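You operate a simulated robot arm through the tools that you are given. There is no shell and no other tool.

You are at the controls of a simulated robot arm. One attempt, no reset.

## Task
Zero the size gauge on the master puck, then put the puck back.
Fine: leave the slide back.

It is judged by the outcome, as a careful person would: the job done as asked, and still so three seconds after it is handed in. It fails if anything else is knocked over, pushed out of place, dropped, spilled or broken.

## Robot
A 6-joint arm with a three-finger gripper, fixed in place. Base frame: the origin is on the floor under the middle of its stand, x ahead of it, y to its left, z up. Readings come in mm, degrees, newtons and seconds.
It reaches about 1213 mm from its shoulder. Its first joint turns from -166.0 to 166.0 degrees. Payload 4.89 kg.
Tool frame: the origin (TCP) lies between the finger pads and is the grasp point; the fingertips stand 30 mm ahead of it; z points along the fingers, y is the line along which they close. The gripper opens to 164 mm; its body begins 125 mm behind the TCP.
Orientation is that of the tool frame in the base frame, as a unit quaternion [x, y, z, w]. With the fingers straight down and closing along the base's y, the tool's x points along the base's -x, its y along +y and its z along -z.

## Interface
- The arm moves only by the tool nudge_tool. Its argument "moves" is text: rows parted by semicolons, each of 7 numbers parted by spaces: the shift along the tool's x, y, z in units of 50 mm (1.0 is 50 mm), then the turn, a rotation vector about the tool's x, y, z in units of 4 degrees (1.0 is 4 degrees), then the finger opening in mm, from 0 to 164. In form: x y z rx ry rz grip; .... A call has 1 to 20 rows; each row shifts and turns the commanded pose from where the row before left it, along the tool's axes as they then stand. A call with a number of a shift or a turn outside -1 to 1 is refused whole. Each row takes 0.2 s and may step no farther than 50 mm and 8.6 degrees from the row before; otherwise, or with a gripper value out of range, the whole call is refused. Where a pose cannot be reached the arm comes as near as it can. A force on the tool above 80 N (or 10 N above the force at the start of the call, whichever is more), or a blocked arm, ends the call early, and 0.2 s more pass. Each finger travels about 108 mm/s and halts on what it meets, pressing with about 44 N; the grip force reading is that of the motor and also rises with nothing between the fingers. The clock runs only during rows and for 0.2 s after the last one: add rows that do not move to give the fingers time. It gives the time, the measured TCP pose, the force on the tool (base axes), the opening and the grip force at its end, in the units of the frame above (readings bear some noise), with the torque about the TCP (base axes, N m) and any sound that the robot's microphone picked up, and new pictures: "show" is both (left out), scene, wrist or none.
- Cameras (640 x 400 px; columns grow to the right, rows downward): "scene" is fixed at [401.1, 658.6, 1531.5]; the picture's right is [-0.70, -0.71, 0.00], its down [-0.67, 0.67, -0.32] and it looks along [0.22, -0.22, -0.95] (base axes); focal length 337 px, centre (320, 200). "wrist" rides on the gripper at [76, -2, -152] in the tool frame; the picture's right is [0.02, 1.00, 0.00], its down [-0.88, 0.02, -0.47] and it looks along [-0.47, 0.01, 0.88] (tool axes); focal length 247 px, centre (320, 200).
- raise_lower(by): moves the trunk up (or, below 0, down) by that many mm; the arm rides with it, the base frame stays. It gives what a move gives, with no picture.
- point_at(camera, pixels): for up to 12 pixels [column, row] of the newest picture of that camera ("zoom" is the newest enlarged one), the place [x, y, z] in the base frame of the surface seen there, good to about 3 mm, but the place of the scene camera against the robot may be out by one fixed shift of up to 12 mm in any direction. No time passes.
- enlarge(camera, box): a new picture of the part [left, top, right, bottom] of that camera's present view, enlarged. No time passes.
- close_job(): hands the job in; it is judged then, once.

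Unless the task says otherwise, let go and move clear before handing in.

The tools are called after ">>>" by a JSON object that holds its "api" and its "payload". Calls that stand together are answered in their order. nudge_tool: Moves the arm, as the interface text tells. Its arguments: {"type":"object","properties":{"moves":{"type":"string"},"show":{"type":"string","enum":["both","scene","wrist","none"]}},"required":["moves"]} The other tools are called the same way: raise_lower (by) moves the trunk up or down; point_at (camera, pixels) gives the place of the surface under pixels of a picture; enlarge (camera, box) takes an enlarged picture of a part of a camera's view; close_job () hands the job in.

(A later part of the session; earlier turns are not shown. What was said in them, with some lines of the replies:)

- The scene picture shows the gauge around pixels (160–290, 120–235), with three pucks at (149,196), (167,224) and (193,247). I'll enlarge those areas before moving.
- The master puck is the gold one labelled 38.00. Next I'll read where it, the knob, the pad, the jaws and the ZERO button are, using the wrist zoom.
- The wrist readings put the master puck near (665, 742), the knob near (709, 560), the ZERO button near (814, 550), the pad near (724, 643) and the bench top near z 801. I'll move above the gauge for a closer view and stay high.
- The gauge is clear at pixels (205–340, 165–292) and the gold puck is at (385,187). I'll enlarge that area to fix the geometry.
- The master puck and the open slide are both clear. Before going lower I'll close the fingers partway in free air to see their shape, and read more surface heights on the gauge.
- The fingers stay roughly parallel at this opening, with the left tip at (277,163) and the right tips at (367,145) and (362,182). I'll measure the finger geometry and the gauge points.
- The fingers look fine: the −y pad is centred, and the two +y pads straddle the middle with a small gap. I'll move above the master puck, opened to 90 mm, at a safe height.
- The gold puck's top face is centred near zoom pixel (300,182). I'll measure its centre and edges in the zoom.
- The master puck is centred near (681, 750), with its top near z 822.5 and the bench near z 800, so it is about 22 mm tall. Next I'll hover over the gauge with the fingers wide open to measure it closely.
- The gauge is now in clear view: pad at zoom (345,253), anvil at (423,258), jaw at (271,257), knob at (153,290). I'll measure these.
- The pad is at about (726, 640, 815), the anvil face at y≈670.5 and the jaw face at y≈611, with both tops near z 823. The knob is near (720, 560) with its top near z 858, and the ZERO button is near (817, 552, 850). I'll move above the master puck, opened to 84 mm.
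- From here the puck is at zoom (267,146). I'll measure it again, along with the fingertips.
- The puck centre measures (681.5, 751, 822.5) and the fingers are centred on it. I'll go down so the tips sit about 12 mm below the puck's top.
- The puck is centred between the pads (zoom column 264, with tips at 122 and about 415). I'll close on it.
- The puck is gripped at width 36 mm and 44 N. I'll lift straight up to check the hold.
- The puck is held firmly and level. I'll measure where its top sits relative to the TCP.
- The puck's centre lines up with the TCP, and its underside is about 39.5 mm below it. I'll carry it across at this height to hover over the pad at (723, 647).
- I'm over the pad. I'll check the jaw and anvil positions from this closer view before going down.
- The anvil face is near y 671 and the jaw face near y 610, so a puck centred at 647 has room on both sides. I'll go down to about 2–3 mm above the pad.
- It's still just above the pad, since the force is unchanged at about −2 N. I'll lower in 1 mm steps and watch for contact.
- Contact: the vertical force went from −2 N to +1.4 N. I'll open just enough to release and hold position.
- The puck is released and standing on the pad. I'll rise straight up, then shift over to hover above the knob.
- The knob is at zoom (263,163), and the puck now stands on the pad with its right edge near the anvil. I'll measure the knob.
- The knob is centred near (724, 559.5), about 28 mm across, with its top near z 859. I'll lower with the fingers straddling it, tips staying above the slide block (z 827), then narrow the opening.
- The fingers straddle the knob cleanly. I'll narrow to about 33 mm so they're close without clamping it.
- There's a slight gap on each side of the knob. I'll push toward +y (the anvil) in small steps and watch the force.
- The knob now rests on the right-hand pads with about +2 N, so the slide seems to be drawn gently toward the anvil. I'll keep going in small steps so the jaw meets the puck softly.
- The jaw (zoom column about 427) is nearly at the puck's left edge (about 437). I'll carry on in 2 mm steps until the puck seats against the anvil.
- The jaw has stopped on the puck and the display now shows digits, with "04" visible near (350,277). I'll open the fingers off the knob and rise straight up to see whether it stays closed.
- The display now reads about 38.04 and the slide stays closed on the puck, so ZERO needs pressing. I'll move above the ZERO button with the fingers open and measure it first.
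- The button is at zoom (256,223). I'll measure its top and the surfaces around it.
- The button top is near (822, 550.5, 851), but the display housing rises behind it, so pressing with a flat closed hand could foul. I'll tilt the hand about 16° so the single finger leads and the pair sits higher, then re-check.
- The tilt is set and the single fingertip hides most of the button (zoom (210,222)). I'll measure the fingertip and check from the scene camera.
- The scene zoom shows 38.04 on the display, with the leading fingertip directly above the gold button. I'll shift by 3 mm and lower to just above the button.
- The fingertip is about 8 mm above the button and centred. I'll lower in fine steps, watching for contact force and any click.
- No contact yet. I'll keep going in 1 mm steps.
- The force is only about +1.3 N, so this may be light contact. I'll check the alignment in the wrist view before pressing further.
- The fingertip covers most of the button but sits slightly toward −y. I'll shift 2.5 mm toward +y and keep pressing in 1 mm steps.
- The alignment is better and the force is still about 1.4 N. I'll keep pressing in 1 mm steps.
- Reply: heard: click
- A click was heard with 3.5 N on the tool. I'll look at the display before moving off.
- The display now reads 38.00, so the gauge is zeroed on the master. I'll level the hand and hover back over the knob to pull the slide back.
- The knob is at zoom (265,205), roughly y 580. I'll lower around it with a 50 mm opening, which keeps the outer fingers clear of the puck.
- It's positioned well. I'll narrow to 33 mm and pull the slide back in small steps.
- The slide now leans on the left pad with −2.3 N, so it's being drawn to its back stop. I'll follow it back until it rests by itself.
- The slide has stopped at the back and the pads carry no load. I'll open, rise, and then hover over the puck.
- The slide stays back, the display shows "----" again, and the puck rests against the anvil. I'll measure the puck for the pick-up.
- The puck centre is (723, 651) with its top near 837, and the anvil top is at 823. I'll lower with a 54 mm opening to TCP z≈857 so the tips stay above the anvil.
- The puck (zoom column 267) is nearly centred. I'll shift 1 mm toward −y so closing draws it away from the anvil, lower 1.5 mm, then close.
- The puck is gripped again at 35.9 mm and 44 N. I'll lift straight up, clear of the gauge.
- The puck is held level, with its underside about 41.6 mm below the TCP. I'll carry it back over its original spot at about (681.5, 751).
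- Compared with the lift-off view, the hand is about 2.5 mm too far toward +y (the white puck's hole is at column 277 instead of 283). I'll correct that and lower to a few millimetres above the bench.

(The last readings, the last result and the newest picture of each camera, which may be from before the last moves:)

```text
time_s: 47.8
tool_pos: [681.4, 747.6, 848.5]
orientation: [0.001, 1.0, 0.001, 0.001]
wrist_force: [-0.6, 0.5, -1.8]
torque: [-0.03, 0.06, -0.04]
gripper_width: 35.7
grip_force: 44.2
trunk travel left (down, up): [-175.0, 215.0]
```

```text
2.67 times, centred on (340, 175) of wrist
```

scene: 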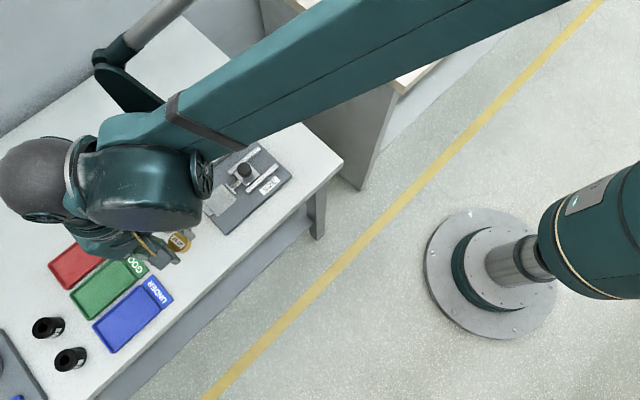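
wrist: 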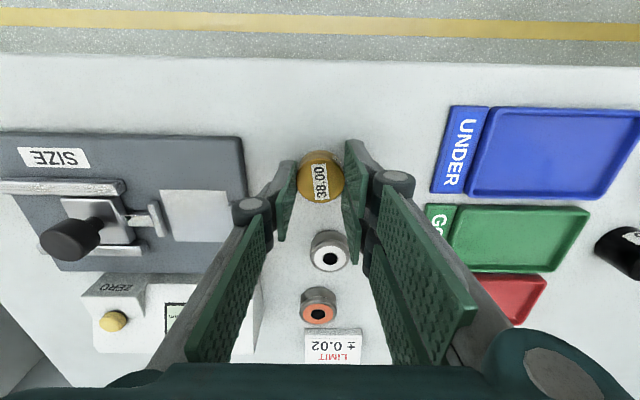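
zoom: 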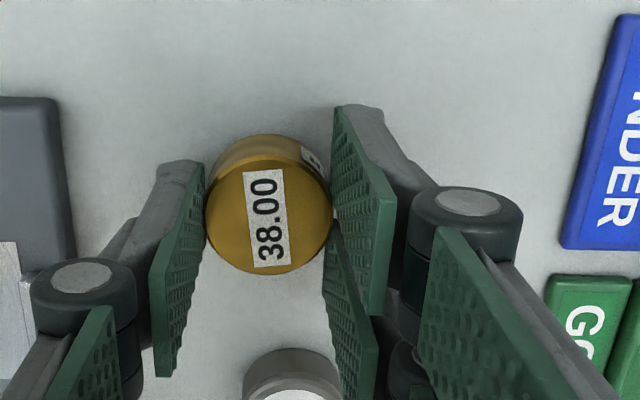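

The reading is y 747.6, and the red puck's hole at column 318 (315 at the original grasp) shows I'm about 3 mm too far toward −y. I'll correct by +2.5 mm and lower further.

>>> {"api": "nudge_tool", "payload": {"moves": "0 0.05 0 0 0 0 30; 0 0 0.04 0 0 0 30; 0 0 0.03 0 0 0 30; 0 0 0 0 0 0 30", "show": "wrist"}}

```text
time_s: 48.8
tool_pos: [680.7, 750.9, 845.3]
orientation: [0.0, 1.0, 0.0, 0.0]
wrist_force: [-0.2, 0.9, -1.7]
torque: [0.02, 0.05, 0.0]
gripper_width: 35.7
grip_force: 44.2
trunk travel left (down, up): [-175.0, 215.0]
```

wrist: 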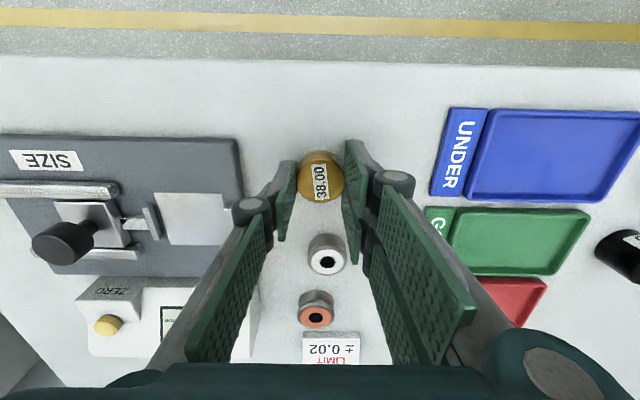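

The features now line up with the original grasp pose (white hole at 327 vs 326, red at 315). I'll lower in small steps to touch the bench.

>>> {"api": "nudge_tool", "payload": {"moves": "0 -0.02 0.02 0 0 0 30; 0 0 0.02 0 0 0 30; 0 0 0 0 0 0 30", "show": "none"}}

```text
time_s: 49.6
tool_pos: [681.2, 751.4, 842.7]
orientation: [0.001, 1.0, 0.0, 0.0]
wrist_force: [0.3, -0.8, 0.1]
torque: [-0.02, 0.01, 0.01]
gripper_width: 36.0
grip_force: 44.0
trunk travel left (down, up): [-175.0, 215.0]
```

>>> {"api": "nudge_tool", "payload": {"moves": "0 0 0.012 0 0 0 30; 0 0 0 0 0 0 30", "show": "none"}}

```text
time_s: 50.2
tool_pos: [681.1, 749.6, 843.5]
orientation: [0.0, 1.0, 0.0, 0.0]
wrist_force: [4.7, 5.5, 16.3]
torque: [-0.08, -0.11, 0.06]
gripper_width: 35.8
grip_force: 44.0
trunk travel left (down, up): [-175.0, 215.0]
```

Firm contact at +16 N: the puck is on the bench. I'll ease up about 0.4 mm, then open gently.

>>> {"api": "nudge_tool", "payload": {"moves": "0 0 -0.008 0 0 0 30; 0 0 0 0 0 0 30", "show": "none"}}

```text
time_s: 50.8
tool_pos: [680.6, 749.6, 843.7]
orientation: [0.001, 1.0, 0.0, 0.001]
wrist_force: [3.3, 4.5, 16.1]
torque: [0.01, -0.07, 0.04]
gripper_width: 35.9
grip_force: 43.7
trunk travel left (down, up): [-175.0, 215.0]
```

The force is still about 16 N, so I'll ease up a little more.

>>> {"api": "nudge_tool", "payload": {"moves": "0 0 -0.01 0 0 0 30; 0 0 0 0 0 0 30", "show": "wrist"}}

>>> {"api": "enlarge", "payload": {"camera": "wrist", "box": [220, 100, 460, 250]}}

```text
time_s: 51.4
tool_pos: [680.2, 749.0, 842.9]
orientation: [0.0, 1.0, 0.001, 0.0]
wrist_force: [-0.1, 1.8, 6.0]
torque: [0.01, -0.02, -0.02]
gripper_width: 36.1
grip_force: 44.3
trunk travel left (down, up): [-175.0, 215.0]
```

wrist: 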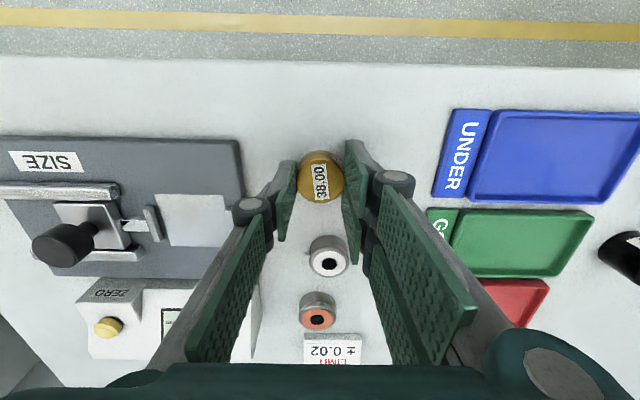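

```text
2.67 times, centred on (340, 175) of wrist
```

zoom: 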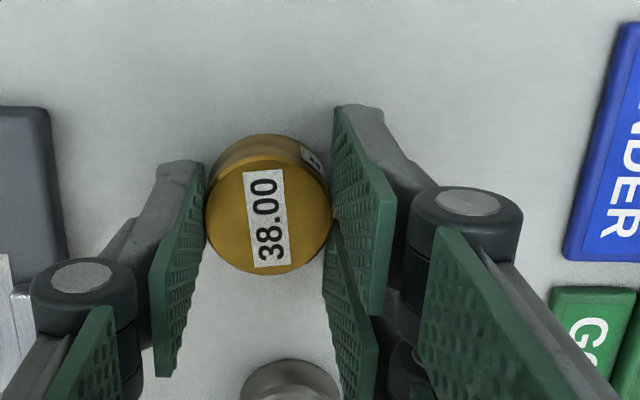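

Force is down to 6 N and the puck's position relative to the white puck matches the original to within about 1 mm. Opening slowly.

>>> {"api": "nudge_tool", "payload": {"moves": "0 0 -0.004 0 0 0 36; 0 0 0 0 0 0 38; 0 0 0 0 0 0 42; 0 0 0 0 0 0 50; 0 0 0 0 0 0 60; 0 0 0 0 0 0 60", "show": "wrist"}}

>>> {"api": "enlarge", "payload": {"camera": "wrist", "box": [220, 100, 460, 250]}}

```text
time_s: 52.8
tool_pos: [679.2, 749.9, 842.6]
orientation: [0.0, 1.0, 0.0, 0.0]
wrist_force: [0.2, -0.6, 0.3]
torque: [-0.01, -0.03, -0.02]
gripper_width: 59.9
grip_force: 0.0
trunk travel left (down, up): [-175.0, 215.0]
```

wrist: 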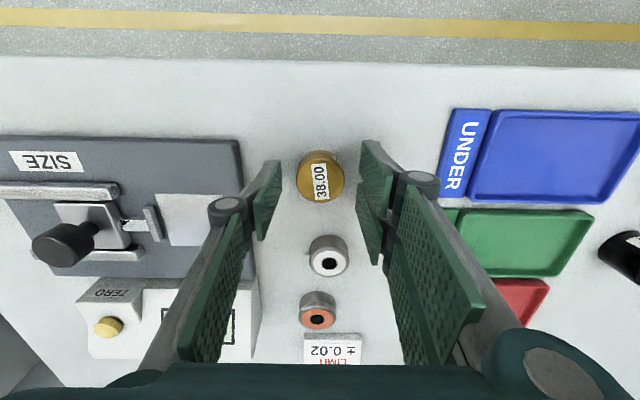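

```text
2.67 times, centred on (340, 175) of wrist
```

zoom: 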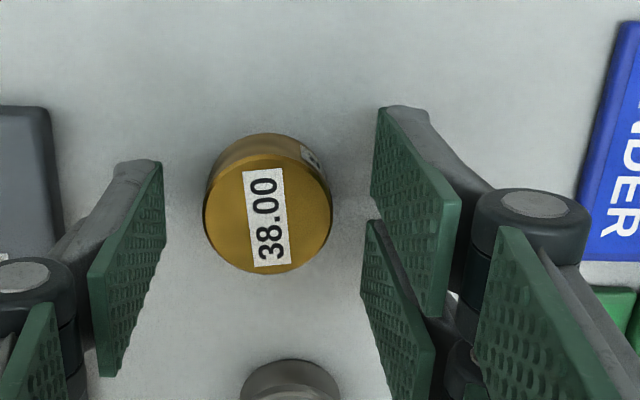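

The puck is released and upright. I'll rise straight up and back away from the bench, then verify everything.

>>> {"api": "nudge_tool", "payload": {"moves": "0 0 -0.3 0 0 0 64; 0 0 -0.7 0 0 0 70; 0 0 -0.9 0 0 0 80; 0 0 -0.9 0 0 0 90; 0.9 0 0 0 0 0 90; 0.9 0 0 0 0 0 90; 0.9 0 0 0 0 0 90; 0.9 0 0 0 0 0 90; 0.9 -0.3 0 0 0 0 90; 0.9 -0.3 0 0 0 0 90; 0 0 0 0 0 0 90", "show": "both"}}

>>> {"api": "enlarge", "payload": {"camera": "scene", "box": [140, 110, 300, 260]}}

>>> {"api": "enlarge", "payload": {"camera": "wrist", "box": [180, 220, 420, 370]}}

```text
time_s: 55.2
tool_pos: [410.9, 720.6, 984.2]
orientation: [0.0, 1.0, 0.0, -0.001]
wrist_force: [-0.6, -1.0, 0.6]
torque: [0.01, -0.04, 0.0]
gripper_width: 89.8
grip_force: 0.2
trunk travel left (down, up): [-175.0, 215.0]
```

scene: 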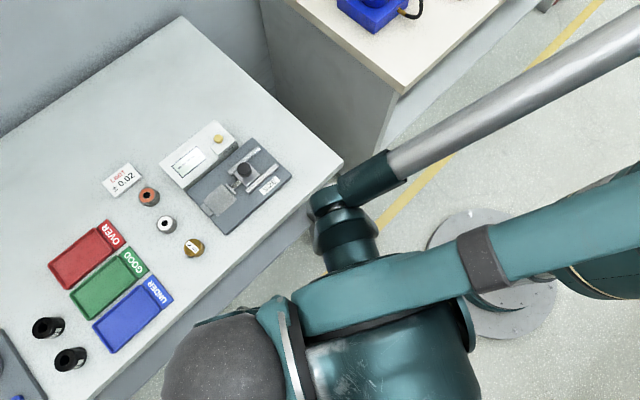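
wrist: 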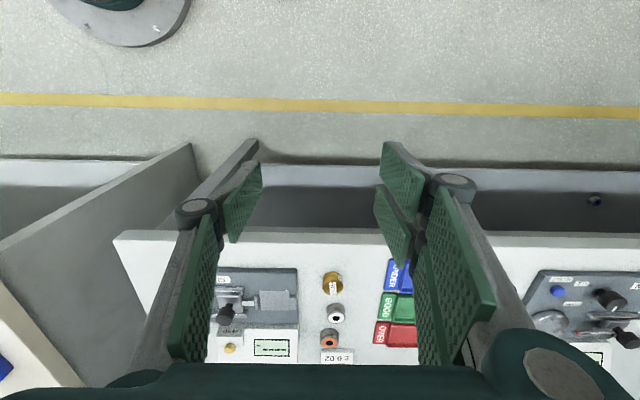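

```text
2.67 times, centred on (220, 185) of scene
```

zoom: 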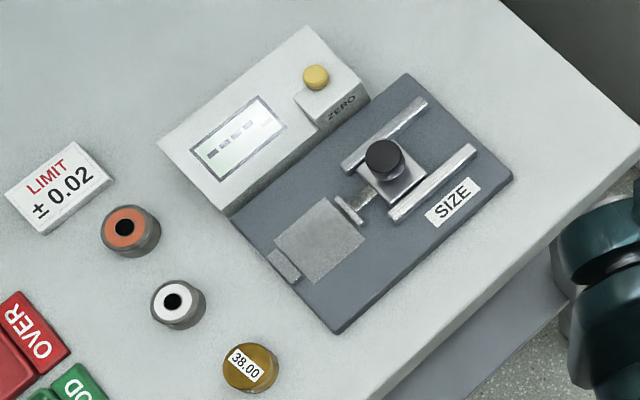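

```text
2.67 times, centred on (300, 295) of wrist
```

zoom: 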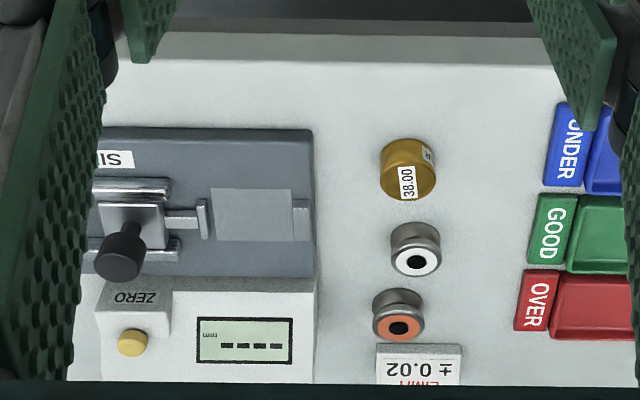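

The final scene zoom matches the starting one. The master puck is back at zoom (249,368), against (248,368) at the start. The slide is fully back, the display shows "----" as before, and nothing else has moved. The gauge read 38.00 on the master after the ZERO click and the arm is clear, so I'm handing in the job.

>>> {"api": "close_job", "payload": {}}

```text
The job is handed in.
```

The size gauge is zeroed on the 38.00 master puck, the puck is back in its place, and the slide is left back.

- **Zeroing:** with the jaw closed on the puck, the display read 38.04. I pressed ZERO, heard a click, and it then read 38.00.
- **Slide:** I pulled it to its back stop, where it stays by itself. The display shows "----" again, as it did at the start.
- **Puck:** the last scene picture shows it within about 1 mm of where it began, upright and released. I pressed it down a bit harder than needed (about 16 N) and eased off before letting go.

Nothing else on the bench looks moved, and the arm was clear when I handed in. I have not seen the judged result.
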